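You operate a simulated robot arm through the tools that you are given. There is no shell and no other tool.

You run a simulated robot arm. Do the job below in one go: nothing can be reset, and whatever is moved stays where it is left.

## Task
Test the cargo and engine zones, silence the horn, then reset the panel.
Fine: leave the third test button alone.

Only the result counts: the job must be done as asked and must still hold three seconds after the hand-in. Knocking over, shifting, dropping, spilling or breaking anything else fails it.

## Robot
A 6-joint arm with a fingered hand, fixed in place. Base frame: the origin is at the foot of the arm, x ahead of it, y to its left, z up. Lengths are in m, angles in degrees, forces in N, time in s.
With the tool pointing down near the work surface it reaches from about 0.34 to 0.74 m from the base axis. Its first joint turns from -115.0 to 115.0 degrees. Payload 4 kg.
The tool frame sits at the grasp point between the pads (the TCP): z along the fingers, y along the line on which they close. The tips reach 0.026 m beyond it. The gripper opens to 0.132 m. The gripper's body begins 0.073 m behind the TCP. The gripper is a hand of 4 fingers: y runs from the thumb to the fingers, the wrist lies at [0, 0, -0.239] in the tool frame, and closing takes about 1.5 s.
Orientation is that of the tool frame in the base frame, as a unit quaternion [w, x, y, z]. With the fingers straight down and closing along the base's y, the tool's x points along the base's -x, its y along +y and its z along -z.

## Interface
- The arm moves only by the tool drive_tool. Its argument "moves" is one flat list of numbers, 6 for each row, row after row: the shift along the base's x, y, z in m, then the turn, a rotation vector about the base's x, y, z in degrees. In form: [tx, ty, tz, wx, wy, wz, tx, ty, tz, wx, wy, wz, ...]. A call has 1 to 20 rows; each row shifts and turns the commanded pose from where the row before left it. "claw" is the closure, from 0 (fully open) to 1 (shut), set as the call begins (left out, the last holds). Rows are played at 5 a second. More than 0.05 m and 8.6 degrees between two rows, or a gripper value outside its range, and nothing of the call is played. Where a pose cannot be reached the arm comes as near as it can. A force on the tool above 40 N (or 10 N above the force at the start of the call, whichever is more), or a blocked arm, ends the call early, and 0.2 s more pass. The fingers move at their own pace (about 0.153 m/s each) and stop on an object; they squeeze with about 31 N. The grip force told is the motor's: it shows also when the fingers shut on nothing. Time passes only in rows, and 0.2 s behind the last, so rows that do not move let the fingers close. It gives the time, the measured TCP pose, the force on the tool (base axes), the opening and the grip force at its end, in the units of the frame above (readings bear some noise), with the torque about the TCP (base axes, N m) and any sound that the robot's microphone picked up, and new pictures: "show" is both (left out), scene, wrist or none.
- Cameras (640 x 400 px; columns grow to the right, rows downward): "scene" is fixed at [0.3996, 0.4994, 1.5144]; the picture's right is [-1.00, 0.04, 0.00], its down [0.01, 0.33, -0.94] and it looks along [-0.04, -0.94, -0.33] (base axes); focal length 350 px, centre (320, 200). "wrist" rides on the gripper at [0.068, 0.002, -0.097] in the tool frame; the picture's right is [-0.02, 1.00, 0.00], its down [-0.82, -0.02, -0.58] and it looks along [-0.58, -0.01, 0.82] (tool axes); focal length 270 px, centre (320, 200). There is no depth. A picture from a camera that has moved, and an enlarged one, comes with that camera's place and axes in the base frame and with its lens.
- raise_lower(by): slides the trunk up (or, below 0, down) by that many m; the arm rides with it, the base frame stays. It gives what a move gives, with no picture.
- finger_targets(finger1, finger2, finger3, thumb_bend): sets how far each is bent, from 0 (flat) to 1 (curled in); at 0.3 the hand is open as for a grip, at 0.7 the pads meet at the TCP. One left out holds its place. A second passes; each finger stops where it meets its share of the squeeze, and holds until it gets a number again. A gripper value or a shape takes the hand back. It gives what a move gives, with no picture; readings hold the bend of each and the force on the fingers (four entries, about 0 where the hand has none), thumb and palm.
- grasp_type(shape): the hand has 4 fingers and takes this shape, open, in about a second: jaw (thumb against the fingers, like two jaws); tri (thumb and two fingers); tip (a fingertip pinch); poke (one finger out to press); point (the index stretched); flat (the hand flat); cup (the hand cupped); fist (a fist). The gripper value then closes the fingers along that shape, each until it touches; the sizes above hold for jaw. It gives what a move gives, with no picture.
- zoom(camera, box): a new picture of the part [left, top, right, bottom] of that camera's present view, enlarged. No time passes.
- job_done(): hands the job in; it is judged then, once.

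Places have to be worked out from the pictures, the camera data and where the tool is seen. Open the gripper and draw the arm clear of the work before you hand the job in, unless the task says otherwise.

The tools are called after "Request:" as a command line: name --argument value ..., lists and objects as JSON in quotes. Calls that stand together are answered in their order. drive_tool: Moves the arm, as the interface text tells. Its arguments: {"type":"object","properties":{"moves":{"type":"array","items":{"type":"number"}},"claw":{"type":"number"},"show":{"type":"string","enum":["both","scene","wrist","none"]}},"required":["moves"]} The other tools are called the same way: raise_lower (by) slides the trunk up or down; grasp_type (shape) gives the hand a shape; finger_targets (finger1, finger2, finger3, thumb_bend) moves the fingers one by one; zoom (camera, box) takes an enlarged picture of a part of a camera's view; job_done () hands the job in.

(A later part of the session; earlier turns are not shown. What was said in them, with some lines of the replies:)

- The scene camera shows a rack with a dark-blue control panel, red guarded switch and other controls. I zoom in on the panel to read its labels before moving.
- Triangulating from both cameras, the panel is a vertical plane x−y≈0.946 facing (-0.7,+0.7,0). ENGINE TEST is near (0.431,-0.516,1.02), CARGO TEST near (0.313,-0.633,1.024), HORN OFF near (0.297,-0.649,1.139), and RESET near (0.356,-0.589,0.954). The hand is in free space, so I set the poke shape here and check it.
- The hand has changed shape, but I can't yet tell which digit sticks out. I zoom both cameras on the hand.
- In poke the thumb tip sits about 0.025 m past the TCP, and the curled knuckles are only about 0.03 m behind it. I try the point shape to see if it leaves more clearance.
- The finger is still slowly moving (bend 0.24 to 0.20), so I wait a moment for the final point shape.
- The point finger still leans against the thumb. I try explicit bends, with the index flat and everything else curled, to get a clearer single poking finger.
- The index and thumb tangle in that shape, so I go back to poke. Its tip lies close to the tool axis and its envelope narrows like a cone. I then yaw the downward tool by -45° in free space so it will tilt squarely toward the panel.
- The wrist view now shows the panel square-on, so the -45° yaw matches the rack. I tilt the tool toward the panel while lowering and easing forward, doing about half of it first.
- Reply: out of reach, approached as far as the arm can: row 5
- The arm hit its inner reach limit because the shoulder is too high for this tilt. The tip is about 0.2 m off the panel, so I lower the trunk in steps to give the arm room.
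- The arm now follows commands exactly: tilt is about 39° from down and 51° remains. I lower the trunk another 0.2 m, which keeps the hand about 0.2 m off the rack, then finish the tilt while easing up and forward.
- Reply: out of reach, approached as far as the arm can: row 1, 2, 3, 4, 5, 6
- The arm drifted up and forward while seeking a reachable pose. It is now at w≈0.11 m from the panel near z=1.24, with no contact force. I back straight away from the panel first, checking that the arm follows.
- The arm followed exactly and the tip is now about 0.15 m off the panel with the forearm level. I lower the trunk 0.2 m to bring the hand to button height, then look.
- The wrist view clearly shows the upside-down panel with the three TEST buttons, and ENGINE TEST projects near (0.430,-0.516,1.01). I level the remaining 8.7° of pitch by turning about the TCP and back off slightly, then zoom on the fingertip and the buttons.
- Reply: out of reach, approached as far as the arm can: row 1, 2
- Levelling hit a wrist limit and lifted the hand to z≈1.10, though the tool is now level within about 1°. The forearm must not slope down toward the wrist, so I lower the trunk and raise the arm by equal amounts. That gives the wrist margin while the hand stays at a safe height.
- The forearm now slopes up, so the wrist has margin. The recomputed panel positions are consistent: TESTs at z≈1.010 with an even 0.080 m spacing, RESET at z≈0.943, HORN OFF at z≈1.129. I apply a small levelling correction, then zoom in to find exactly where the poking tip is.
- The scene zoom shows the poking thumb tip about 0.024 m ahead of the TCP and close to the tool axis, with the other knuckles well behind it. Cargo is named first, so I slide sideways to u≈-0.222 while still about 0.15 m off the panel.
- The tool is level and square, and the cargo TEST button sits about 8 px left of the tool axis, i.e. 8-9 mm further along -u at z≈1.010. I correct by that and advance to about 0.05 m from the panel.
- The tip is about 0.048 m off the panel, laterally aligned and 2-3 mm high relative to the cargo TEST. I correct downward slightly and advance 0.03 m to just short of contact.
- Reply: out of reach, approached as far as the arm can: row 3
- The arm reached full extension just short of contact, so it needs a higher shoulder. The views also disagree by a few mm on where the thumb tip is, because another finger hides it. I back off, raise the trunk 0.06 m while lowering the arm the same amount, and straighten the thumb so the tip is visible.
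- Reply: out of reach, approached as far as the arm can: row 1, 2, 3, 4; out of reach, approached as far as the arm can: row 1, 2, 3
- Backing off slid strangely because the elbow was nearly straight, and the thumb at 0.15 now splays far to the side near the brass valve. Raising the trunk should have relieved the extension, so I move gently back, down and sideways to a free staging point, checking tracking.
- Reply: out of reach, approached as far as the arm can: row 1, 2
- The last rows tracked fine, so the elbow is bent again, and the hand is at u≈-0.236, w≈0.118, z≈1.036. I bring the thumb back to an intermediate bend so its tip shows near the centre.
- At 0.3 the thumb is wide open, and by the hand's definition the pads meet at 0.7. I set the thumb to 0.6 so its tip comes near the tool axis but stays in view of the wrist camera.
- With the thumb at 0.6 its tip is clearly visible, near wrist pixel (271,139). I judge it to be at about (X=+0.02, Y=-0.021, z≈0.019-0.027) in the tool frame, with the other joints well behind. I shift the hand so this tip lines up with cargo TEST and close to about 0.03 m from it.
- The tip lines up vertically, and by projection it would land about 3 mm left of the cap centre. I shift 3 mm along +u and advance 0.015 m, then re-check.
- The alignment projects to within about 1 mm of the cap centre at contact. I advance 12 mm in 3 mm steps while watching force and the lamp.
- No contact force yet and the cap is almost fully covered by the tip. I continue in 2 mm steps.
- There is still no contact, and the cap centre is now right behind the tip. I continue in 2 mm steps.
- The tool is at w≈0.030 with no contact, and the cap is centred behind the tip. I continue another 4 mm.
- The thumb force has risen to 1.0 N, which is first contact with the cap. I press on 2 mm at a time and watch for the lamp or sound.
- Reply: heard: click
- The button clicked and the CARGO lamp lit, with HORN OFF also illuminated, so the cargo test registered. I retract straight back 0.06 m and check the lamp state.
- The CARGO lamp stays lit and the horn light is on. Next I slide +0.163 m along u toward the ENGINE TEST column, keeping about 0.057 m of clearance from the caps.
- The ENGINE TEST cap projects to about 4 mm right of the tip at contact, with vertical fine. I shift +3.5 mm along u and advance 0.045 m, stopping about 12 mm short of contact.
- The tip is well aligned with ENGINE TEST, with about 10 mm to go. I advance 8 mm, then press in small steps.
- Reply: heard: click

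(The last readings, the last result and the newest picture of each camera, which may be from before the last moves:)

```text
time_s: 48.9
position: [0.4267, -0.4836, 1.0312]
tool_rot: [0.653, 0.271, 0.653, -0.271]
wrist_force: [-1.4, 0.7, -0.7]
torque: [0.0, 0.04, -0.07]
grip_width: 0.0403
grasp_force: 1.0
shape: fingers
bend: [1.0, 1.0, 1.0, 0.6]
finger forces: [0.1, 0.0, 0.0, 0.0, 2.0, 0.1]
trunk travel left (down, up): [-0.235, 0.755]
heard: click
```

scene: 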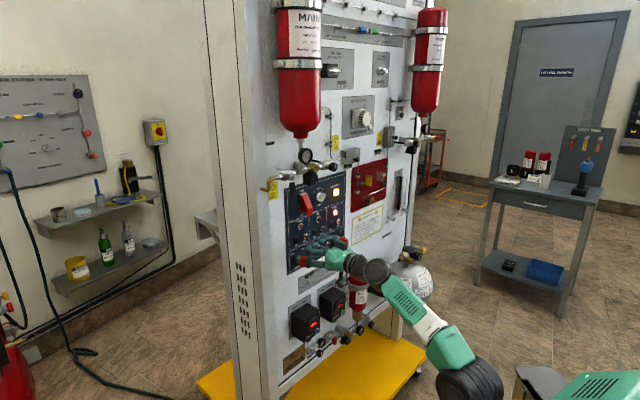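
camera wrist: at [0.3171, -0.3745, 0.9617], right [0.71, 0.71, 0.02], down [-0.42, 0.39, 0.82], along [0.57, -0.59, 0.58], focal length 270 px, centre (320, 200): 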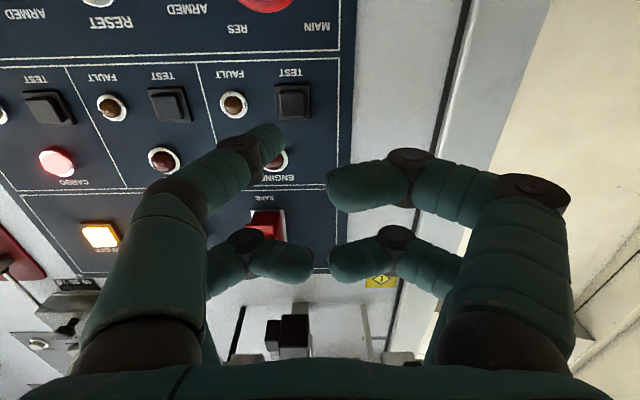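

There was a click with 2 N on the thumb. I look at the lamps.

Request:
zoom --camera "scene" --box '[270, 180, 370, 270]'

Request:
zoom --camera "wrist" --box '[0, 0, 400, 260]'

```text
4.44 times, centred on (320, 225) of scene
camera zoom: at [0.3996, 0.4994, 1.5144], right [-1.0, 0.04, 0.0], down [0.01, 0.33, -0.94], along [-0.04, -0.94, -0.33], focal length 1557 px, centre (320, 89)
```

zoom: 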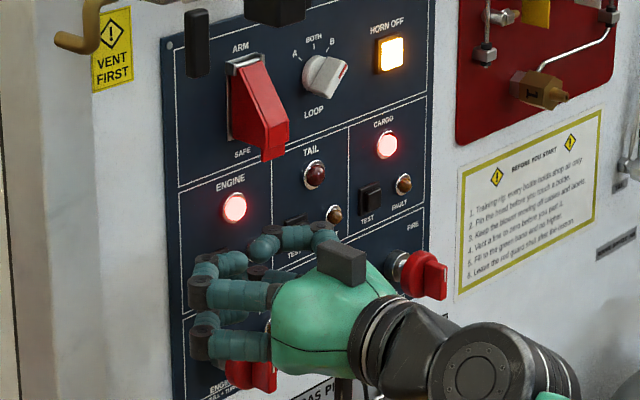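

```text
1.54 times, centred on (200, 130) of wrist
camera zoom: at [0.3607, -0.413, 0.9618], right [0.71, 0.71, 0.02], down [-0.42, 0.39, 0.82], along [0.57, -0.59, 0.58], focal length 416 px, centre (505, 308)
```

zoom: 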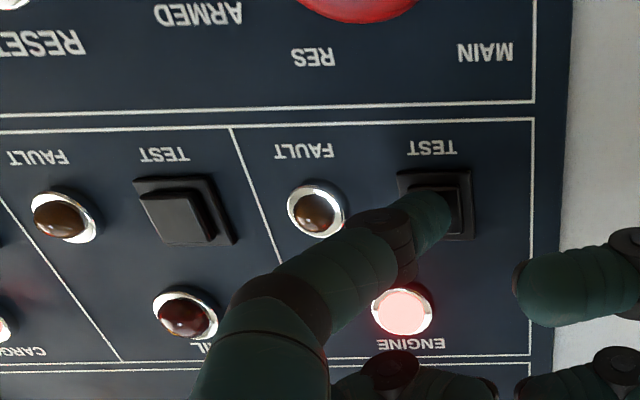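

The ENGINE lamp is lit too and TAIL is still dark. Before HORN OFF and RESET I want more clearance, since the curled fingers would come near the loop knob and the red handles. I retreat well clear of the panel and try the fist shape to fold the other fingers deeper.

Request:
drive_tool --moves '[-0.007, 0.007, 0, 0, 0, 0, -0.0138, 0.0138, 0, 0, 0, 0, -0.0138, 0.0138, 0, 0, 0, 0, -0.0138, 0.0138, 0, 0, 0, 0, -0.0138, 0.0138, 0, 0, 0, 0, -0.0138, 0.0138, 0, 0, 0, 0]' --show "none"

Request:
grasp_type --shape "fist"

Request:
drive_tool --moves '[-0.012, -0.012, 0, 0, 0, 0, -0.012, -0.012, 0, 0, 0, 0, -0.012, -0.012, 0, 0, 0, 0, 0, 0, 0, 0, 0, 0]' --show "both"

Request:
zoom --camera "scene" --box '[290, 220, 390, 290]'

```text
time_s: 50.2
position: [0.3499, -0.4084, 1.0308]
tool_rot: [0.652, 0.27, 0.654, -0.272]
wrist_force: [0.7, -0.9, 0.7]
torque: [-0.02, -0.03, -0.01]
grip_width: 0.0407
grasp_force: 0.0
shape: fingers
bend: [1.0, 1.0, 1.0, 0.6]
finger forces: [0.0, 0.0, 0.0, 0.0, 0.1, 0.1]
trunk travel left (down, up): [-0.235, 0.755]
```

```text
time_s: 51.1
position: [0.3494, -0.4079, 1.0303]
tool_rot: [0.653, 0.269, 0.654, -0.271]
wrist_force: [-0.2, 0.2, 0.3]
torque: [0.01, -0.02, -0.01]
grip_width: 0.0
grasp_force: 0.1
shape: fist
bend: [1.0, 0.99, 1.0, 0.53]
finger forces: [0.0, 0.0, 0.0, 0.0, 0.0, 0.0]
trunk travel left (down, up): [-0.235, 0.755]
```

```text
time_s: 52.1
position: [0.3133, -0.4437, 1.0301]
tool_rot: [0.653, 0.269, 0.654, -0.27]
wrist_force: [-0.7, -0.3, 0.3]
torque: [-0.02, 0.01, 0.01]
grip_width: 0.0
grasp_force: 0.2
shape: fist
bend: [1.0, 0.99, 1.0, 0.53]
finger forces: [0.0, 0.0, 0.0, 0.0, 0.0, 0.0]
trunk travel left (down, up): [-0.235, 0.755]
camera wrist: at [0.2469, -0.3731, 0.9618], right [0.71, 0.71, 0.02], down [-0.42, 0.39, 0.82], along [0.57, -0.59, 0.58], focal length 270 px, centre (320, 200)
```

scene: 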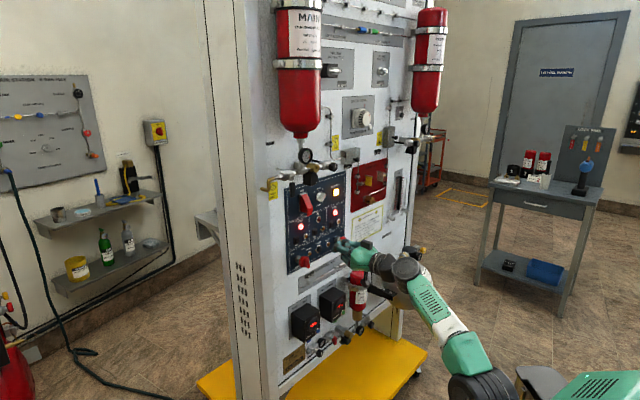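
wrist: 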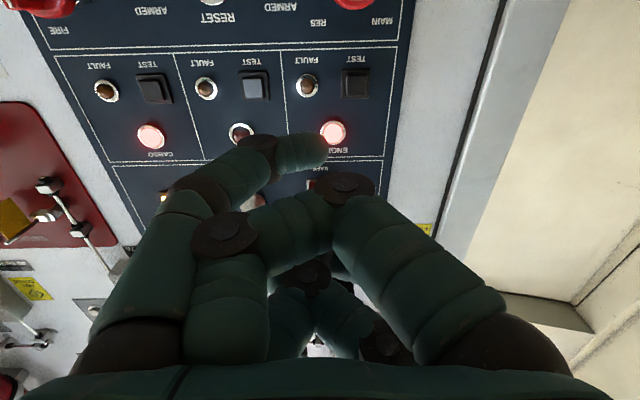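

```text
5.71 times, centred on (340, 255) of scene
camera zoom: at [0.3996, 0.4994, 1.5144], right [-1.0, 0.04, 0.0], down [0.01, 0.33, -0.94], along [-0.04, -0.94, -0.33], focal length 2002 px, centre (206, -114)
```

zoom: 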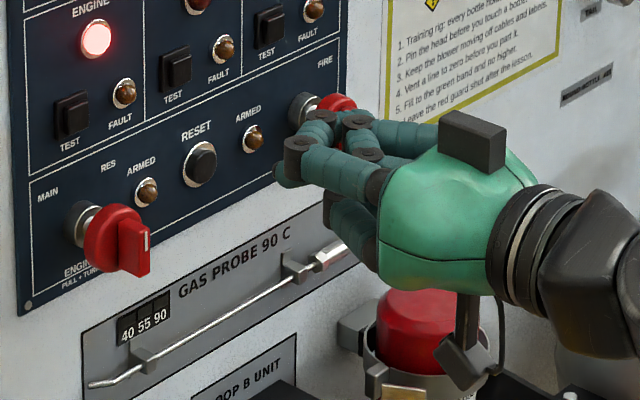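

The fist folds the other fingers much deeper. From this base I set the thumb to 0.6 again so only it protrudes, pointing forward as before.

Request:
finger_targets --thumb_bend 0.6

Request:
drive_tool --moves '[0, 0, 0, 0, 0, 0]' --show "wrist"

Request:
zoom --camera "scene" --box '[290, 220, 390, 290]'

Request:
zoom --camera "wrist" --box '[180, 60, 380, 190]'

```text
time_s: 53.1
position: [0.3134, -0.4433, 1.0297]
tool_rot: [0.653, 0.269, 0.654, -0.27]
wrist_force: [0.0, 0.0, -0.7]
torque: [-0.01, -0.02, 0.02]
grip_width: 0.0842
grasp_force: 0.0
shape: fingers
bend: [1.0, 0.99, 1.0, 0.6]
finger forces: [0.0, 0.0, 0.0, 0.0, 0.0, 0.1]
trunk travel left (down, up): [-0.235, 0.755]
```

```text
time_s: 53.5
position: [0.3124, -0.4433, 1.0303]
tool_rot: [0.653, 0.269, 0.654, -0.27]
wrist_force: [0.0, 0.2, 0.0]
torque: [0.0, -0.01, 0.0]
grip_width: 0.0841
grasp_force: 0.0
shape: fingers
bend: [1.0, 0.99, 1.0, 0.6]
finger forces: [0.1, 0.1, 0.0, 0.0, 0.0, 0.1]
trunk travel left (down, up): [-0.235, 0.755]
camera wrist: at [0.247, -0.3731, 0.9617], right [0.71, 0.71, 0.02], down [-0.42, 0.39, 0.82], along [0.57, -0.59, 0.58], focal length 270 px, centre (320, 200)
```

wrist: 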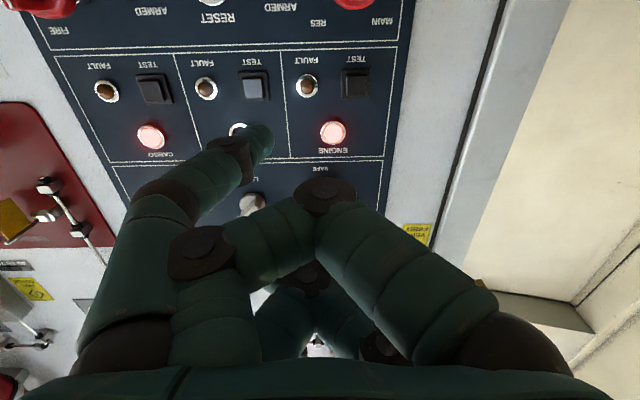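

```text
5.71 times, centred on (340, 255) of scene
camera zoom: at [0.3996, 0.4994, 1.5144], right [-1.0, 0.04, 0.0], down [0.01, 0.33, -0.94], along [-0.04, -0.94, -0.33], focal length 2002 px, centre (206, -114)
```

zoom: 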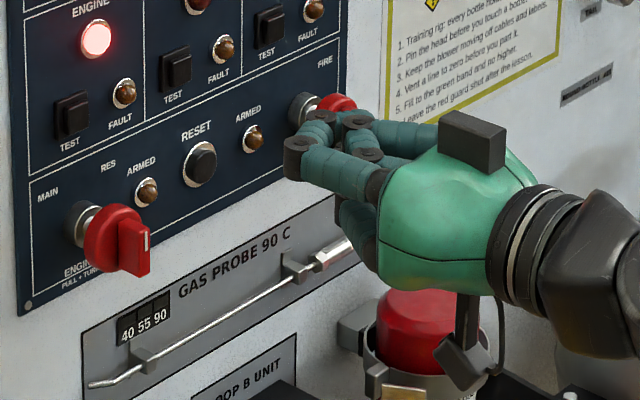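

```text
3.08 times, centred on (280, 125) of wrist
camera zoom: at [0.247, -0.3731, 0.9617], right [0.71, 0.71, 0.02], down [-0.42, 0.39, 0.82], along [0.57, -0.59, 0.58], focal length 832 px, centre (443, 431)
```

zoom: 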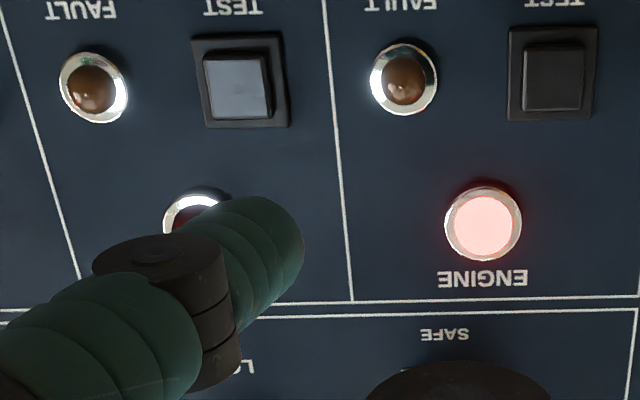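

Now only the thumb leads. The next-nearest joint is about 0.03 m behind it and close to the axis, so the knob and red handles will be cleared. I move sideways to the HORN OFF column at a safe distance, then raise the trunk 0.115 m.

Request:
drive_tool --moves '[-0.0156, -0.0156, 0, 0, 0, 0, -0.0156, -0.0156, 0, 0, 0, 0, -0.0156, -0.0156, 0, 0, 0, 0, -0.0156, -0.0156, 0, 0, 0, 0, -0.0156, -0.0156, 0, 0, 0, 0, -0.0156, -0.0156, 0, 0, 0, 0]' --show "none"

Request:
raise_lower --by 0.115

Request:
drive_tool --moves '[0, 0, 0, 0, 0, 0]' --show "both"

Request:
zoom --camera "wrist" --box '[180, 60, 380, 190]'

```text
time_s: 55.0
position: [0.2207, -0.5369, 1.0302]
tool_rot: [0.653, 0.27, 0.653, -0.271]
wrist_force: [0.2, 0.0, 0.8]
torque: [-0.03, 0.01, -0.03]
grip_width: 0.0842
grasp_force: 0.0
shape: fingers
bend: [1.0, 0.99, 1.0, 0.6]
finger forces: [0.0, 0.1, 0.0, 0.0, 0.0, 0.1]
trunk travel left (down, up): [-0.235, 0.755]
```

```text
time_s: 56.4
position: [0.2206, -0.5383, 1.1444]
tool_rot: [0.653, 0.268, 0.655, -0.27]
wrist_force: [0.1, 0.5, 1.4]
torque: [-0.03, -0.04, 0.0]
grip_width: 0.084
grasp_force: 0.0
shape: fingers
bend: [1.0, 0.99, 1.0, 0.6]
finger forces: [0.0, 0.0, 0.0, 0.0, 0.0, 0.1]
trunk travel left (down, up): [-0.35, 0.64]
```

```text
time_s: 56.8
position: [0.2208, -0.5388, 1.1466]
tool_rot: [0.653, 0.268, 0.654, -0.27]
wrist_force: [0.4, 0.2, 0.5]
torque: [0.02, 0.01, 0.01]
grip_width: 0.084
grasp_force: 0.1
shape: fingers
bend: [1.0, 0.99, 1.0, 0.6]
finger forces: [0.0, 0.1, 0.1, 0.0, 0.1, 0.0]
trunk travel left (down, up): [-0.35, 0.64]
camera wrist: at [0.1547, -0.4672, 1.077], right [0.71, 0.71, 0.02], down [-0.42, 0.39, 0.82], along [0.57, -0.59, 0.58], focal length 270 px, centre (320, 200)
```

scene: 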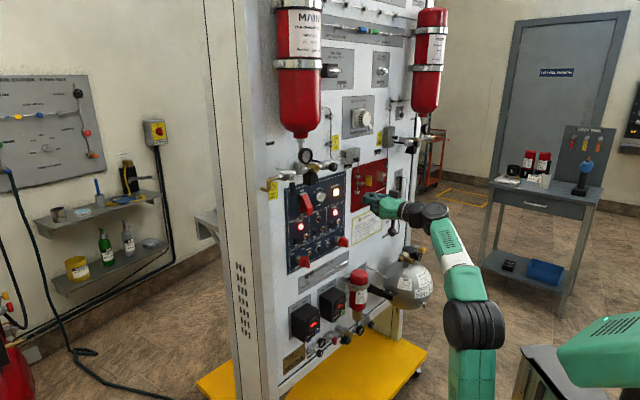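
wrist: 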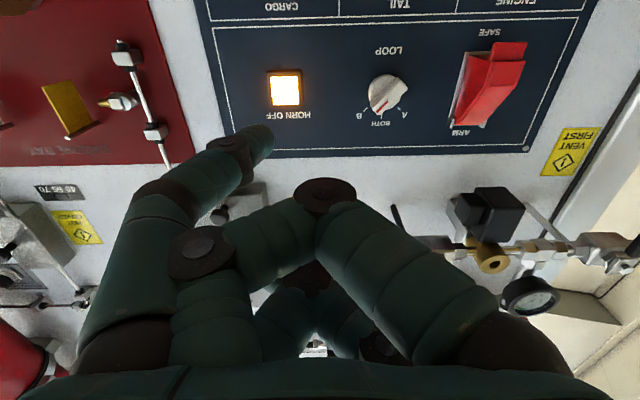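

```text
3.08 times, centred on (280, 125) of wrist
camera zoom: at [0.1547, -0.4672, 1.077], right [0.71, 0.71, 0.02], down [-0.42, 0.39, 0.82], along [0.57, -0.59, 0.58], focal length 832 px, centre (443, 431)
```

zoom: 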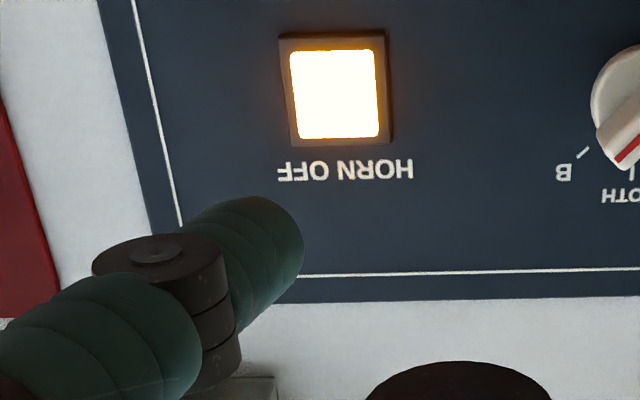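

HORN OFF is lit, and projecting to contact it lies about 4.5 mm above the tip with good lateral alignment. I raise 4.5 mm and close 0.06 m, then refine.

Request:
drive_tool --moves '[0, 0, 0.0045, 0, 0, 0, 0.0106, -0.0106, 0, 0, 0, 0, 0.0106, -0.0106, 0, 0, 0, 0, 0.0106, -0.0106, 0, 0, 0, 0, 0.0106, -0.0106, 0, 0, 0, 0, 0, 0, 0, 0, 0, 0]' --show "wrist"

Request:
zoom --camera "wrist" --box '[180, 60, 380, 190]'

Request:
zoom --camera "scene" --box '[290, 160, 390, 230]'

```text
time_s: 58.2
position: [0.2656, -0.5805, 1.151]
tool_rot: [0.653, 0.27, 0.653, -0.271]
wrist_force: [1.2, 0.4, 0.4]
torque: [0.02, 0.01, -0.01]
grip_width: 0.0841
grasp_force: 0.1
shape: fingers
bend: [1.0, 0.99, 1.0, 0.6]
finger forces: [0.1, 0.0, 0.0, 0.0, 0.1, 0.1]
trunk travel left (down, up): [-0.35, 0.64]
camera wrist: at [0.1981, -0.5102, 1.0826], right [0.71, 0.71, 0.02], down [-0.42, 0.39, 0.82], along [0.57, -0.59, 0.58], focal length 270 px, centre (320, 200)
```

wrist: 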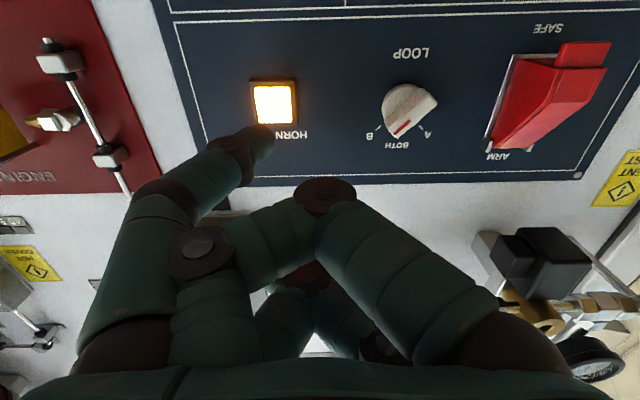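

```text
3.08 times, centred on (280, 125) of wrist
camera zoom: at [0.1981, -0.5102, 1.0826], right [0.71, 0.71, 0.02], down [-0.42, 0.39, 0.82], along [0.57, -0.59, 0.58], focal length 832 px, centre (443, 431)
```

zoom: 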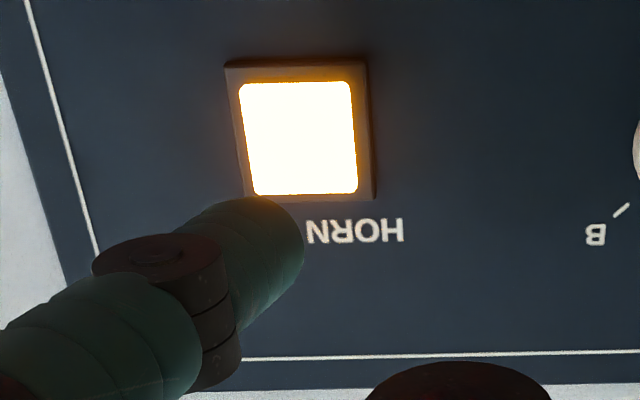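

```text
5.71 times, centred on (340, 195) of scene
camera zoom: at [0.3996, 0.4994, 1.5144], right [-1.0, 0.04, 0.0], down [0.01, 0.33, -0.94], along [-0.04, -0.94, -0.33], focal length 2002 px, centre (206, 229)
```

zoom: 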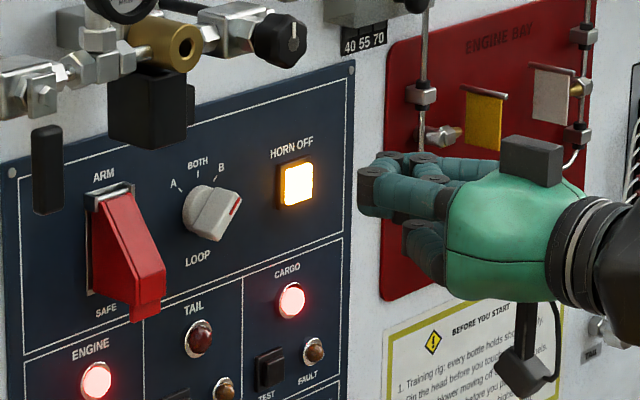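

At this range the projection says I'm about 3 mm too high. I correct down 3.5 mm and 1 mm sideways, and close another 0.034 m.

Request:
drive_tool --moves '[-0.0007, -0.0007, -0.0035, 0, 0, 0, 0.006, -0.006, 0, 0, 0, 0, 0.006, -0.006, 0, 0, 0, 0, 0.006, -0.006, 0, 0, 0, 0, 0.006, -0.006, 0, 0, 0, 0, 0, 0, 0, 0, 0, 0]' --show "none"

Request:
zoom --camera "wrist" --box '[180, 60, 380, 190]'

Request:
zoom --camera "scene" --box '[290, 160, 390, 230]'

```text
time_s: 59.6
position: [0.2873, -0.6045, 1.1476]
tool_rot: [0.653, 0.27, 0.654, -0.271]
wrist_force: [-0.1, -0.1, -0.1]
torque: [-0.02, 0.0, 0.0]
grip_width: 0.0843
grasp_force: 0.1
shape: fingers
bend: [1.0, 0.99, 1.0, 0.6]
finger forces: [0.0, 0.0, 0.0, 0.0, 0.1, 0.0]
trunk travel left (down, up): [-0.35, 0.64]
```

```text
3.08 times, centred on (280, 125) of wrist
camera zoom: at [0.2212, -0.5343, 1.079], right [0.71, 0.71, 0.02], down [-0.42, 0.39, 0.82], along [0.57, -0.59, 0.58], focal length 832 px, centre (443, 431)
```

zoom: 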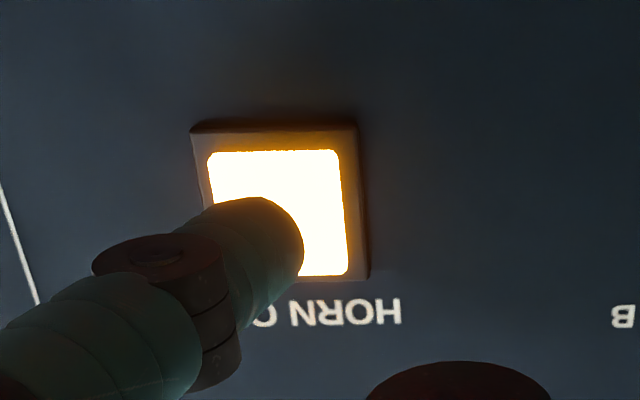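

```text
5.71 times, centred on (340, 195) of scene
camera zoom: at [0.3996, 0.4994, 1.5144], right [-1.0, 0.04, 0.0], down [0.01, 0.33, -0.94], along [-0.04, -0.94, -0.33], focal length 2002 px, centre (206, 229)
```

zoom: 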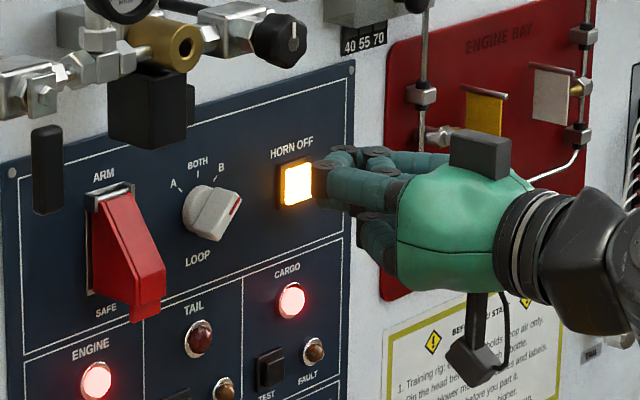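

HORN OFF is well centred on the tip, with roughly 10-12 mm to contact. I advance 8 mm, then continue in small press steps.

Request:
drive_tool --moves '[0.0014, -0.0014, 0, 0, 0, 0, 0.0014, -0.0014, 0, 0, 0, 0, 0.0014, -0.0014, 0, 0, 0, 0, 0.0014, -0.0014, 0, 0, 0, 0]' --show "none"

Request:
drive_tool --moves '[0.0014, -0.0014, 0, 0, 0, 0, 0.0014, -0.0014, 0, 0, 0, 0]' --show "none"

Request:
zoom --camera "scene" --box '[290, 160, 390, 230]'

Request:
zoom --camera "wrist" --box '[180, 60, 380, 190]'

```text
time_s: 60.6
position: [0.2916, -0.6101, 1.1465]
tool_rot: [0.654, 0.27, 0.654, -0.27]
wrist_force: [-0.2, 0.1, -0.3]
torque: [-0.01, -0.02, 0.01]
grip_width: 0.0841
grasp_force: 0.1
shape: fingers
bend: [1.0, 0.99, 1.0, 0.6]
finger forces: [0.0, 0.0, 0.0, 0.1, 0.0, 0.0]
trunk travel left (down, up): [-0.35, 0.64]
```

```text
time_s: 61.2
position: [0.2954, -0.6121, 1.1462]
tool_rot: [0.654, 0.27, 0.654, -0.27]
wrist_force: [-1.0, 0.0, -0.5]
torque: [0.0, 0.01, -0.02]
grip_width: 0.0842
grasp_force: 0.2
shape: fingers
bend: [1.0, 0.99, 1.0, 0.6]
finger forces: [0.1, 0.0, 0.0, 0.0, 0.4, 0.0]
trunk travel left (down, up): [-0.35, 0.64]
```

```text
5.71 times, centred on (340, 195) of scene
camera zoom: at [0.3996, 0.4994, 1.5144], right [-1.0, 0.04, 0.0], down [0.01, 0.33, -0.94], along [-0.04, -0.94, -0.33], focal length 2002 px, centre (206, 229)
```

zoom: 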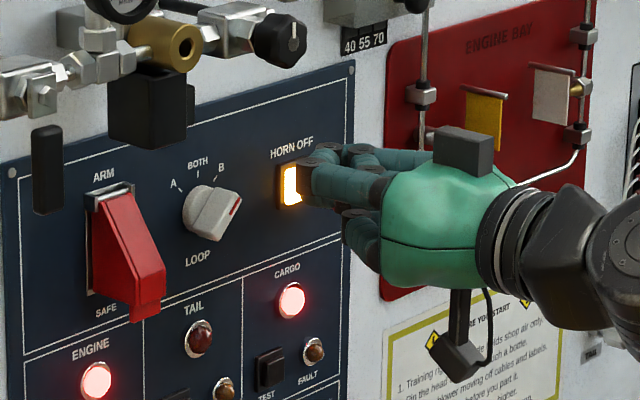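

```text
3.08 times, centred on (280, 125) of wrist
camera zoom: at [0.229, -0.5426, 1.0781], right [0.71, 0.71, 0.02], down [-0.42, 0.39, 0.82], along [0.57, -0.59, 0.58], focal length 832 px, centre (443, 431)
```

zoom: 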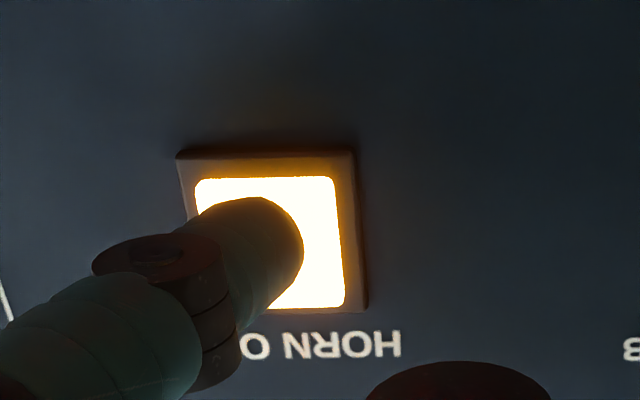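

Contact has just begun at 0.4 N on the thumb with the tip centred on the cap. I press a few mm further until it clicks.

Request:
drive_tool --moves '[0.0014, -0.0014, 0, 0, 0, 0, 0.0014, -0.0014, 0, 0, 0, 0, 0, 0, 0, 0, 0, 0]' --show "none"

Request:
zoom --camera "scene" --box '[290, 160, 390, 230]'

```text
time_s: 62.0
position: [0.2968, -0.6152, 1.1467]
tool_rot: [0.654, 0.269, 0.654, -0.27]
wrist_force: [-3.0, 2.8, 0.2]
torque: [0.06, 0.07, -0.15]
grip_width: 0.0839
grasp_force: 1.9
shape: fingers
bend: [1.0, 0.99, 1.0, 0.6]
finger forces: [0.0, 0.1, 0.0, 0.1, 4.3, 0.1]
trunk travel left (down, up): [-0.35, 0.64]
heard: click
```

```text
5.71 times, centred on (340, 195) of scene
camera zoom: at [0.3996, 0.4994, 1.5144], right [-1.0, 0.04, 0.0], down [0.01, 0.33, -0.94], along [-0.04, -0.94, -0.33], focal length 2002 px, centre (206, 229)
```

zoom: 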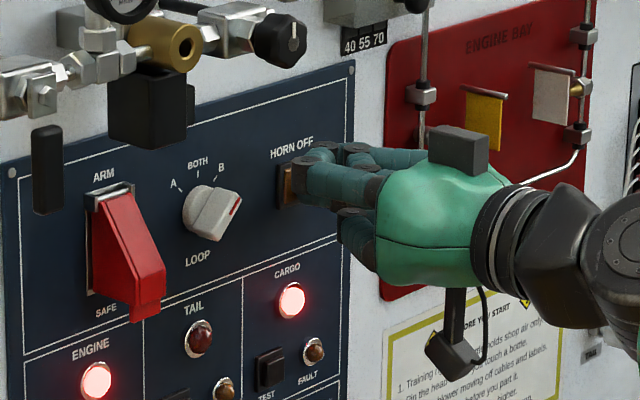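

The horn button clicked and its light went out while CARGO and ENGINE stay lit, so the horn is silenced. I retract to about 0.13 m off the panel, shift +0.083 m along u, and lower the trunk 0.184 m to RESET height.

Request:
drive_tool --moves '[-0.007, 0.007, 0, 0, 0, 0, -0.0105, 0.0105, 0, 0, 0, 0, -0.0105, 0.0105, 0, 0, 0, 0, -0.0105, 0.0105, 0, 0, 0, 0, -0.0105, 0.0105, 0, 0, 0, 0, -0.0105, 0.0105, 0, 0, 0, 0, -0.0105, 0.0105, 0, 0, 0, 0, -0.0105, 0.0105, 0, 0, 0, 0]' --show "none"

Request:
drive_tool --moves '[0.0147, 0.0147, 0, 0, 0, 0, 0.0147, 0.0147, 0, 0, 0, 0, 0.0147, 0.0147, 0, 0, 0, 0, 0.0147, 0.0147, 0, 0, 0, 0]' --show "none"

Request:
raise_lower --by -0.184

Request:
drive_tool --moves '[0, 0, 0, 0, 0, 0]' --show "both"

Request:
zoom --camera "wrist" --box '[180, 60, 380, 190]'

```text
time_s: 63.8
position: [0.2167, -0.536, 1.1456]
tool_rot: [0.653, 0.27, 0.654, -0.271]
wrist_force: [0.3, -0.4, 0.3]
torque: [0.02, 0.03, 0.02]
grip_width: 0.0843
grasp_force: 0.0
shape: fingers
bend: [1.0, 0.99, 1.0, 0.6]
finger forces: [0.0, 0.1, 0.1, 0.0, 0.0, 0.1]
trunk travel left (down, up): [-0.35, 0.64]
```

```text
time_s: 64.8
position: [0.2748, -0.477, 1.1467]
tool_rot: [0.653, 0.271, 0.653, -0.272]
wrist_force: [-0.3, -0.3, 0.3]
torque: [0.02, 0.03, 0.01]
grip_width: 0.0842
grasp_force: 0.0
shape: fingers
bend: [1.0, 0.99, 1.0, 0.6]
finger forces: [0.0, 0.1, 0.0, 0.0, 0.0, 0.0]
trunk travel left (down, up): [-0.35, 0.64]
```

```text
time_s: 66.8
position: [0.2745, -0.4778, 0.9628]
tool_rot: [0.653, 0.27, 0.654, -0.271]
wrist_force: [1.2, -0.1, 0.5]
torque: [-0.01, -0.02, 0.02]
grip_width: 0.0842
grasp_force: 0.0
shape: fingers
bend: [1.0, 0.99, 1.0, 0.6]
finger forces: [0.0, 0.0, 0.0, 0.0, 0.0, 0.1]
trunk travel left (down, up): [-0.166, 0.824]
```

```text
time_s: 67.2
position: [0.2754, -0.4757, 0.9635]
tool_rot: [0.653, 0.269, 0.654, -0.27]
wrist_force: [-1.3, 0.0, -0.2]
torque: [-0.01, 0.01, 0.0]
grip_width: 0.0838
grasp_force: 0.1
shape: fingers
bend: [1.0, 0.99, 1.0, 0.6]
finger forces: [0.0, 0.0, 0.0, 0.0, 0.0, 0.1]
trunk travel left (down, up): [-0.166, 0.824]
camera wrist: at [0.2094, -0.4067, 0.8949], right [0.71, 0.71, 0.02], down [-0.42, 0.39, 0.82], along [0.57, -0.59, 0.58], focal length 270 px, centre (320, 200)
```

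scene: 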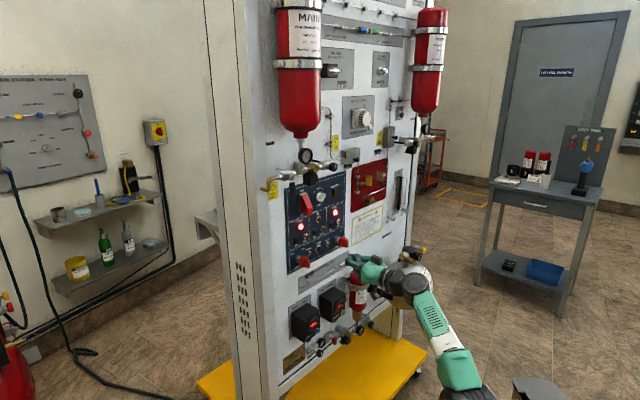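
wrist: 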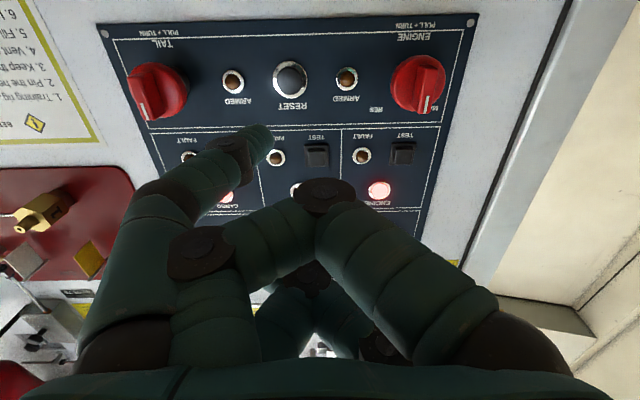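

```text
3.08 times, centred on (280, 125) of wrist
camera zoom: at [0.2094, -0.4067, 0.8949], right [0.71, 0.71, 0.02], down [-0.42, 0.39, 0.82], along [0.57, -0.59, 0.58], focal length 832 px, centre (443, 431)
```

zoom: 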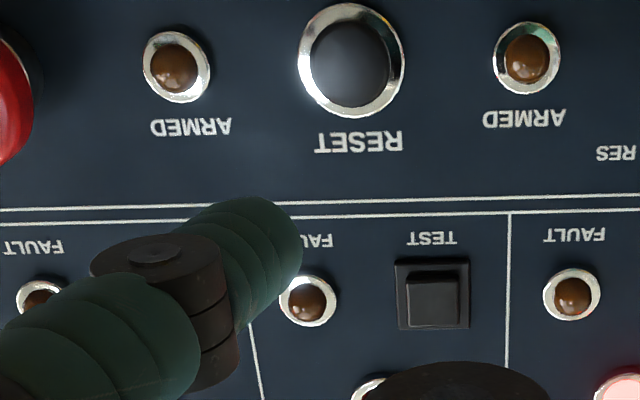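

RESET is ahead, and projected to contact it's about 2.5 mm right of and 6-7 mm below the tip. I correct by that and close 0.06 m, then refine.

Request:
drive_tool --moves '[0.0018, 0.0018, -0.006, 0, 0, 0, 0.0106, -0.0106, 0, 0, 0, 0, 0.0106, -0.0106, 0, 0, 0, 0, 0.0106, -0.0106, 0, 0, 0, 0, 0.0106, -0.0106, 0, 0, 0, 0, 0, 0, 0, 0, 0, 0]' --show "wrist"

Request:
zoom --camera "wrist" --box '[180, 60, 380, 190]'

Request:
zoom --camera "scene" --box '[280, 210, 380, 280]'

```text
time_s: 68.6
position: [0.3202, -0.5171, 0.9582]
tool_rot: [0.653, 0.27, 0.654, -0.271]
wrist_force: [-0.2, 0.3, -0.6]
torque: [0.02, -0.02, 0.0]
grip_width: 0.0839
grasp_force: 0.2
shape: fingers
bend: [1.0, 0.99, 1.0, 0.6]
finger forces: [0.1, 0.0, 0.1, 0.0, 0.0, 0.0]
trunk travel left (down, up): [-0.166, 0.824]
camera wrist: at [0.2544, -0.447, 0.8892], right [0.71, 0.71, 0.02], down [-0.42, 0.39, 0.82], along [0.57, -0.59, 0.58], focal length 270 px, centre (320, 200)
```

wrist: 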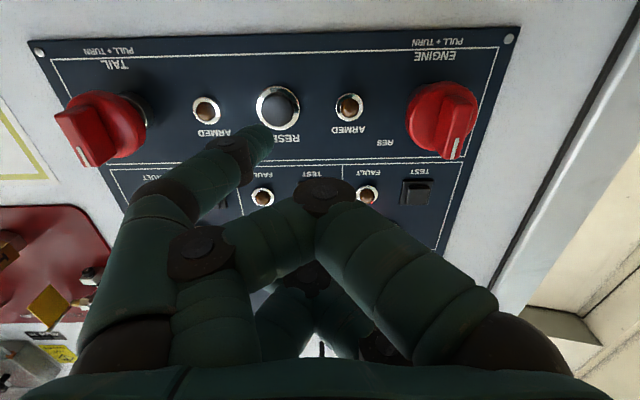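

```text
3.08 times, centred on (280, 125) of wrist
camera zoom: at [0.2544, -0.447, 0.8892], right [0.71, 0.71, 0.02], down [-0.42, 0.39, 0.82], along [0.57, -0.59, 0.58], focal length 832 px, centre (443, 431)
```

zoom: 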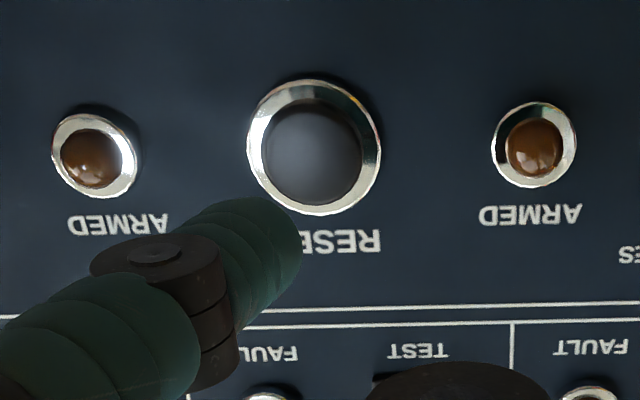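

```text
5.71 times, centred on (330, 245) of scene
camera zoom: at [0.3996, 0.4994, 1.5144], right [-1.0, 0.04, 0.0], down [0.01, 0.33, -0.94], along [-0.04, -0.94, -0.33], focal length 2002 px, centre (263, -57)
```

zoom: 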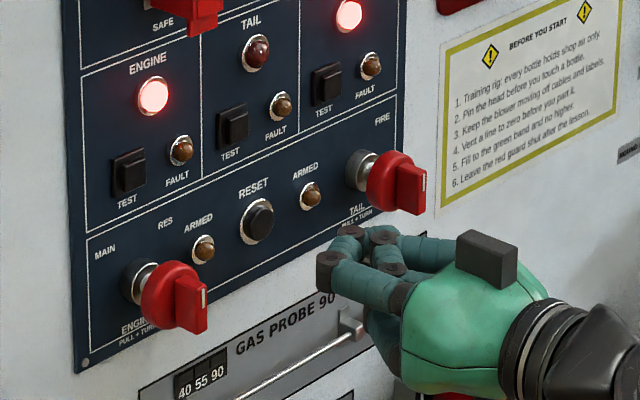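

RESET now projects right onto the tip at contact. I close another 0.04 m.

Request:
drive_tool --moves '[0.0071, -0.0071, 0, 0, 0, 0, 0.0071, -0.0071, 0, 0, 0, 0, 0.0071, -0.0071, 0, 0, 0, 0, 0.0071, -0.0071, 0, 0, 0, 0, 0, 0, 0, 0, 0, 0]' --show "wrist"

Request:
zoom --camera "wrist" --box '[180, 60, 380, 190]'

Request:
zoom --camera "scene" --box '[280, 210, 380, 280]'

```text
time_s: 69.8
position: [0.3502, -0.546, 0.958]
tool_rot: [0.653, 0.27, 0.654, -0.27]
wrist_force: [0.2, 0.5, -0.3]
torque: [0.0, -0.03, 0.01]
grip_width: 0.0841
grasp_force: 0.1
shape: fingers
bend: [1.0, 0.99, 1.0, 0.6]
finger forces: [0.0, 0.0, 0.0, 0.0, 0.1, 0.1]
trunk travel left (down, up): [-0.166, 0.824]
camera wrist: at [0.2828, -0.4751, 0.8888], right [0.71, 0.71, 0.02], down [-0.42, 0.39, 0.82], along [0.57, -0.59, 0.58], focal length 270 px, centre (320, 200)
```

wrist: 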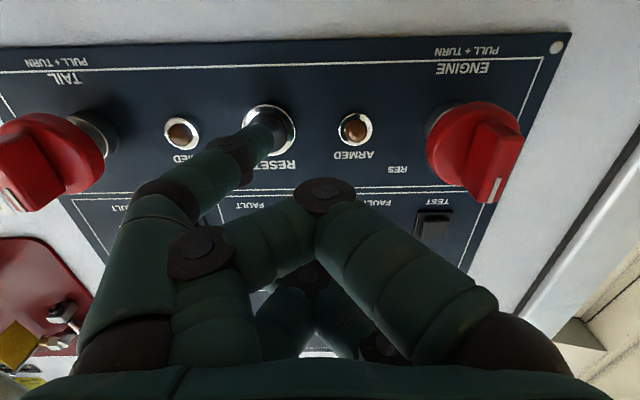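

```text
3.08 times, centred on (280, 125) of wrist
camera zoom: at [0.2828, -0.4751, 0.8888], right [0.71, 0.71, 0.02], down [-0.42, 0.39, 0.82], along [0.57, -0.59, 0.58], focal length 832 px, centre (443, 431)
```

zoom: 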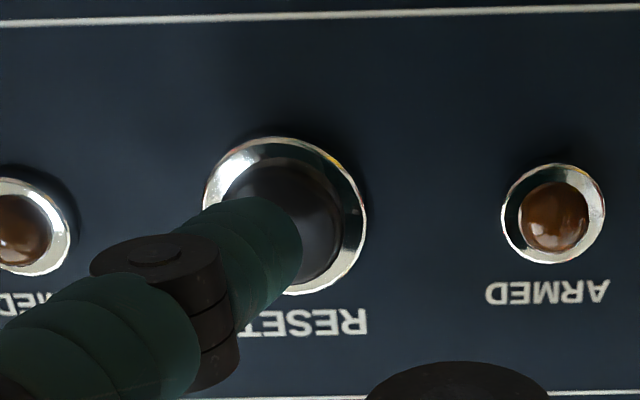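

```text
5.71 times, centred on (330, 245) of scene
camera zoom: at [0.3996, 0.4994, 1.5144], right [-1.0, 0.04, 0.0], down [0.01, 0.33, -0.94], along [-0.04, -0.94, -0.33], focal length 2002 px, centre (263, -57)
```

zoom: 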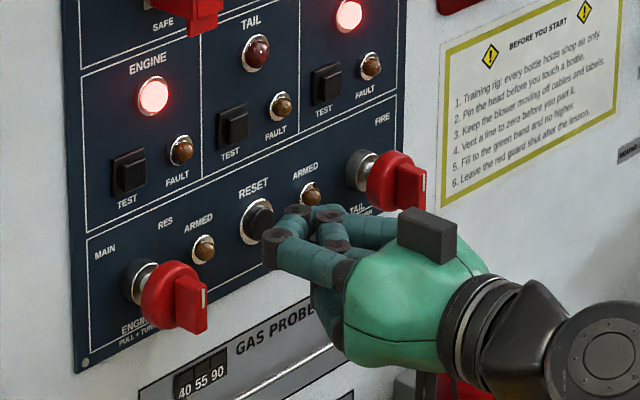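

The tip is over the RESET cap, 1 mm left of centre, with about 8 mm to go. I nudge and advance slowly until it clicks.

Request:
drive_tool --moves '[0.0022, -0.0006, 0, 0, 0, 0, 0.0014, -0.0014, 0, 0, 0, 0, 0.0014, -0.0014, 0, 0, 0, 0]' --show "none"

Request:
drive_tool --moves '[0.0014, -0.0014, 0, 0, 0, 0, 0.0014, -0.0014, 0, 0, 0, 0]' --show "none"

Request:
zoom --camera "wrist" --box '[180, 60, 380, 190]'

Request:
zoom --camera "scene" --box '[280, 170, 380, 280]'

```text
time_s: 70.6
position: [0.3532, -0.5499, 0.9558]
tool_rot: [0.653, 0.27, 0.654, -0.271]
wrist_force: [0.2, 0.5, -0.7]
torque: [0.0, 0.02, 0.01]
grip_width: 0.0842
grasp_force: 0.0
shape: fingers
bend: [1.0, 0.99, 1.0, 0.6]
finger forces: [0.1, 0.1, 0.0, 0.0, 0.0, 0.1]
trunk travel left (down, up): [-0.166, 0.824]
```

```text
time_s: 71.2
position: [0.3555, -0.5527, 0.9561]
tool_rot: [0.653, 0.271, 0.653, -0.271]
wrist_force: [-0.9, 0.0, 0.2]
torque: [0.0, -0.02, -0.01]
grip_width: 0.0841
grasp_force: 0.2
shape: fingers
bend: [1.0, 0.99, 1.0, 0.6]
finger forces: [0.0, 0.0, 0.1, 0.0, 0.3, 0.1]
trunk travel left (down, up): [-0.166, 0.824]
```

```text
3.08 times, centred on (280, 125) of wrist
camera zoom: at [0.2896, -0.482, 0.8881], right [0.71, 0.71, 0.02], down [-0.42, 0.39, 0.82], along [0.57, -0.59, 0.58], focal length 832 px, centre (443, 431)
```

zoom: 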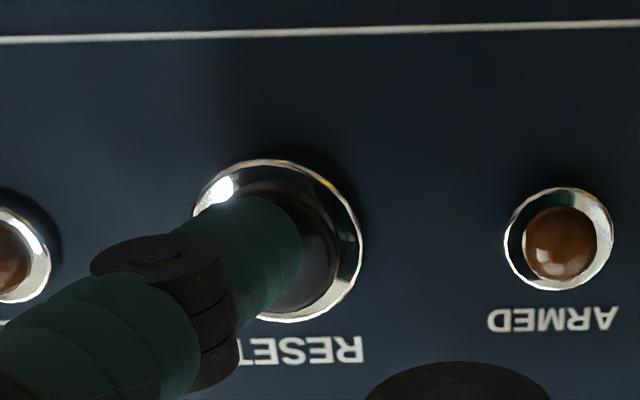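

```text
3.64 times, centred on (330, 225) of scene
camera zoom: at [0.3996, 0.4994, 1.5144], right [-1.0, 0.04, 0.0], down [0.01, 0.33, -0.94], along [-0.04, -0.94, -0.33], focal length 1274 px, centre (284, 109)
```

zoom: 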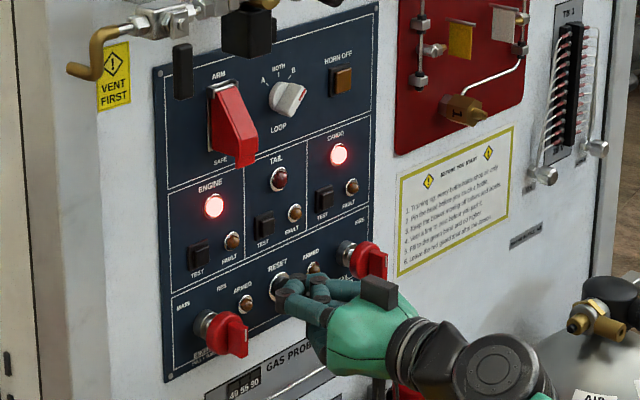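

Contact is starting at 0.3 N with the tip on the RESET cap. I press a few mm more.

Request:
drive_tool --moves '[0.0014, -0.0014, 0, 0, 0, 0, 0.0014, -0.0014, 0, 0, 0, 0, 0, 0, 0, 0, 0, 0]' --show "none"

Request:
zoom --camera "scene" --box '[280, 170, 380, 280]'

```text
time_s: 72.0
position: [0.3578, -0.5551, 0.9561]
tool_rot: [0.653, 0.27, 0.654, -0.271]
wrist_force: [-4.6, 2.7, -0.1]
torque: [0.1, 0.04, -0.18]
grip_width: 0.0842
grasp_force: 2.5
shape: fingers
bend: [1.0, 0.99, 1.0, 0.6]
finger forces: [0.1, 0.1, 0.0, 0.0, 4.6, 0.0]
trunk travel left (down, up): [-0.166, 0.824]
heard: click
```

```text
3.64 times, centred on (330, 225) of scene
camera zoom: at [0.3996, 0.4994, 1.5144], right [-1.0, 0.04, 0.0], down [0.01, 0.33, -0.94], along [-0.04, -0.94, -0.33], focal length 1274 px, centre (284, 109)
```

zoom: 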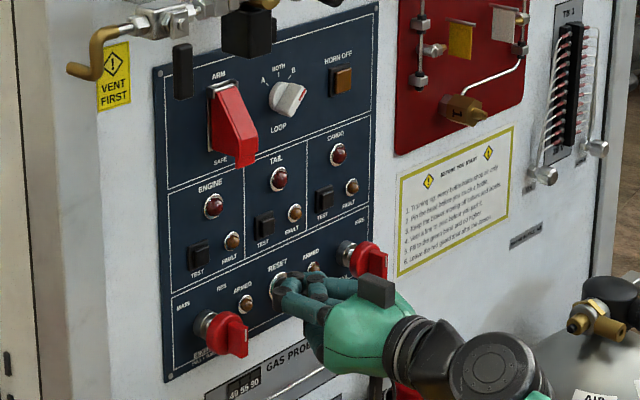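

RESET clicked and all the lamps went out, so the panel is reset. I retract straight back about 0.15 m and then open the hand.

Request:
drive_tool --moves '[-0.007, 0.007, 0, 0, 0, 0, -0.0125, 0.0125, 0, 0, 0, 0, -0.0125, 0.0125, 0, 0, 0, 0, -0.0125, 0.0125, 0, 0, 0, 0, -0.0125, 0.0125, 0, 0, 0, 0, -0.0125, 0.0125, 0, 0, 0, 0, -0.0125, 0.0125, 0, 0, 0, 0, -0.0125, 0.0125, 0, 0, 0, 0, -0.0125, 0.0125, 0, 0, 0, 0]' --show "none"

Request:
grasp_type --shape "jaw"

Request:
drive_tool --moves '[0, 0, 0, 0, 0, 0, 0, 0, 0, 0, 0, 0]' --claw 0 --show "both"

Request:
zoom --camera "scene" --box '[270, 160, 400, 280]'

```text
time_s: 74.0
position: [0.2506, -0.4493, 0.9569]
tool_rot: [0.654, 0.27, 0.653, -0.27]
wrist_force: [0.6, 1.2, 0.7]
torque: [-0.01, 0.0, 0.01]
grip_width: 0.0842
grasp_force: 0.1
shape: fingers
bend: [1.0, 0.99, 1.0, 0.6]
finger forces: [0.0, 0.0, 0.0, 0.0, 0.1, 0.0]
trunk travel left (down, up): [-0.166, 0.824]
```

```text
time_s: 74.9
position: [0.2506, -0.4481, 0.9574]
tool_rot: [0.653, 0.27, 0.654, -0.271]
wrist_force: [0.2, 0.5, -0.3]
torque: [0.02, 0.0, 0.01]
grip_width: 0.1317
grasp_force: 0.1
shape: jaw
bend: [0.3, 0.3, 0.3, 0.3]
finger forces: [0.0, 0.0, 0.0, 0.1, 0.0, 0.1]
trunk travel left (down, up): [-0.166, 0.824]
```

```text
time_s: 75.5
position: [0.2512, -0.449, 0.9572]
tool_rot: [0.653, 0.269, 0.654, -0.271]
wrist_force: [0.7, -0.1, -0.7]
torque: [0.04, 0.03, -0.03]
grip_width: 0.132
grasp_force: 0.1
shape: jaw
bend: [0.3, 0.3, 0.3, 0.3]
finger forces: [0.1, 0.1, 0.0, 0.1, 0.0, 0.1]
trunk travel left (down, up): [-0.166, 0.824]
camera wrist: at [0.1851, -0.3781, 0.8889], right [0.71, 0.71, 0.02], down [-0.42, 0.39, 0.82], along [0.57, -0.59, 0.58], focal length 270 px, centre (320, 200)
```

scene: 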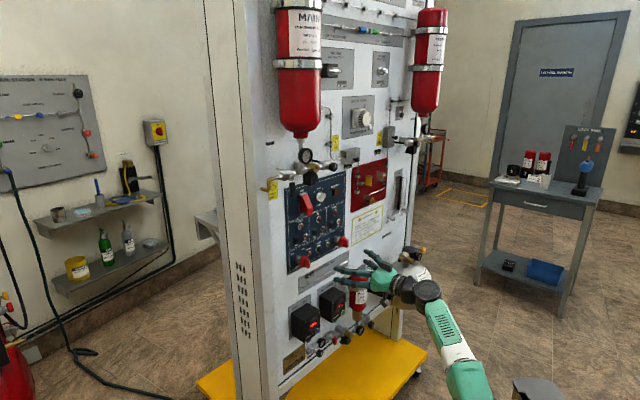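
wrist: 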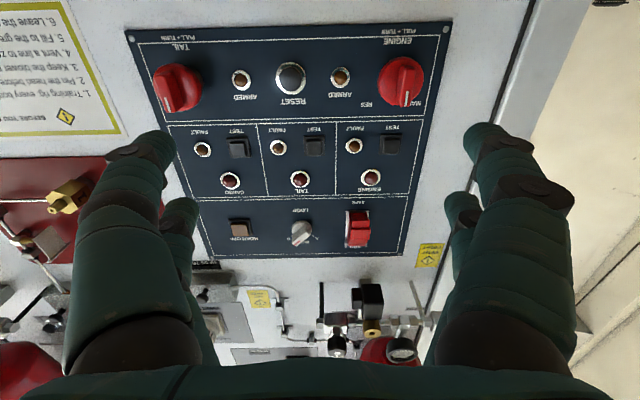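

```text
3.33 times, centred on (335, 220) of scene
camera zoom: at [0.3996, 0.4994, 1.5144], right [-1.0, 0.04, 0.0], down [0.01, 0.33, -0.94], along [-0.04, -0.94, -0.33], focal length 1168 px, centre (270, 133)
```

zoom: 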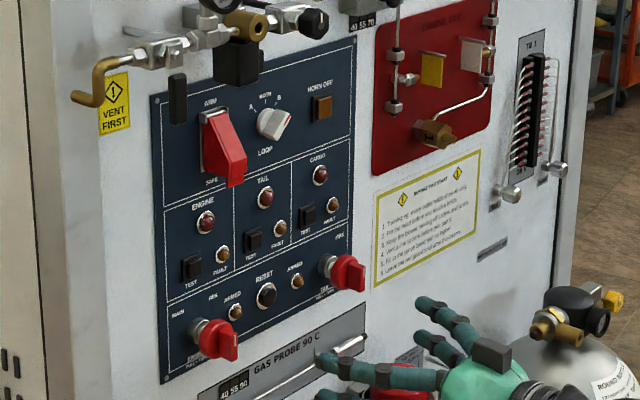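

All the lamps are dark, the guard, knob and handles look unchanged, and the hand is open about 0.15 m off the panel. I draw back a little further to be clearly away before handing in.

Request:
drive_tool --moves '[-0.012, 0.012, 0, 0, 0, 0, -0.012, 0.012, 0, 0, 0, 0, -0.012, 0.012, 0, 0, 0, 0, 0, 0, 0, 0, 0, 0]' --show "scene"

Request:
zoom --camera "scene" --box '[280, 170, 380, 280]'

```text
time_s: 76.5
position: [0.2163, -0.4116, 0.9587]
tool_rot: [0.653, 0.27, 0.654, -0.272]
wrist_force: [-0.7, 0.5, -0.8]
torque: [-0.02, 0.0, 0.0]
grip_width: 0.1321
grasp_force: 0.1
shape: jaw
bend: [0.3, 0.3, 0.3, 0.3]
finger forces: [0.0, 0.0, 0.0, 0.0, 0.0, 0.0]
trunk travel left (down, up): [-0.166, 0.824]
```

scene: 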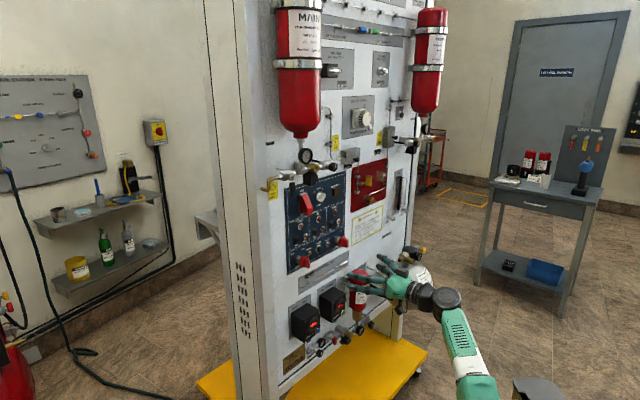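

```text
3.64 times, centred on (330, 225) of scene
camera zoom: at [0.3996, 0.4994, 1.5144], right [-1.0, 0.04, 0.0], down [0.01, 0.33, -0.94], along [-0.04, -0.94, -0.33], focal length 1274 px, centre (284, 109)
```

zoom: 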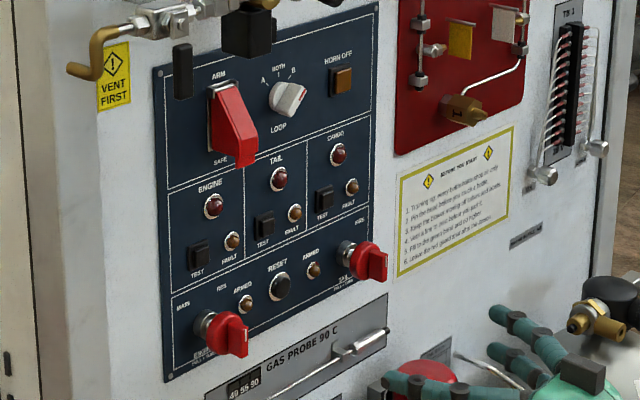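

The panel is dark and reset, nothing else looks moved, and the hand is open and clear. I hand in the job.

Request:
job_done

```text
The job is handed in.
```

The job is done and handed in. I tested the cargo and engine zones, silenced the horn, then reset the panel.

1. **Cargo test:** the button clicked, the CARGO lamp lit and stayed lit, and the HORN OFF button lit up.
2. **Engine test:** the button clicked and the ENGINE lamp lit.
3. **Horn off:** the button clicked and its light went out, with both zone lamps still lit.
4. **Reset:** the button clicked and all the lamps went out.

I left the third test button (TAIL) alone, and its lamp stayed dark throughout. In the last pictures the red guard, loop knob and red handles look as they did at the start. The hand is open and drawn back clear of the panel.
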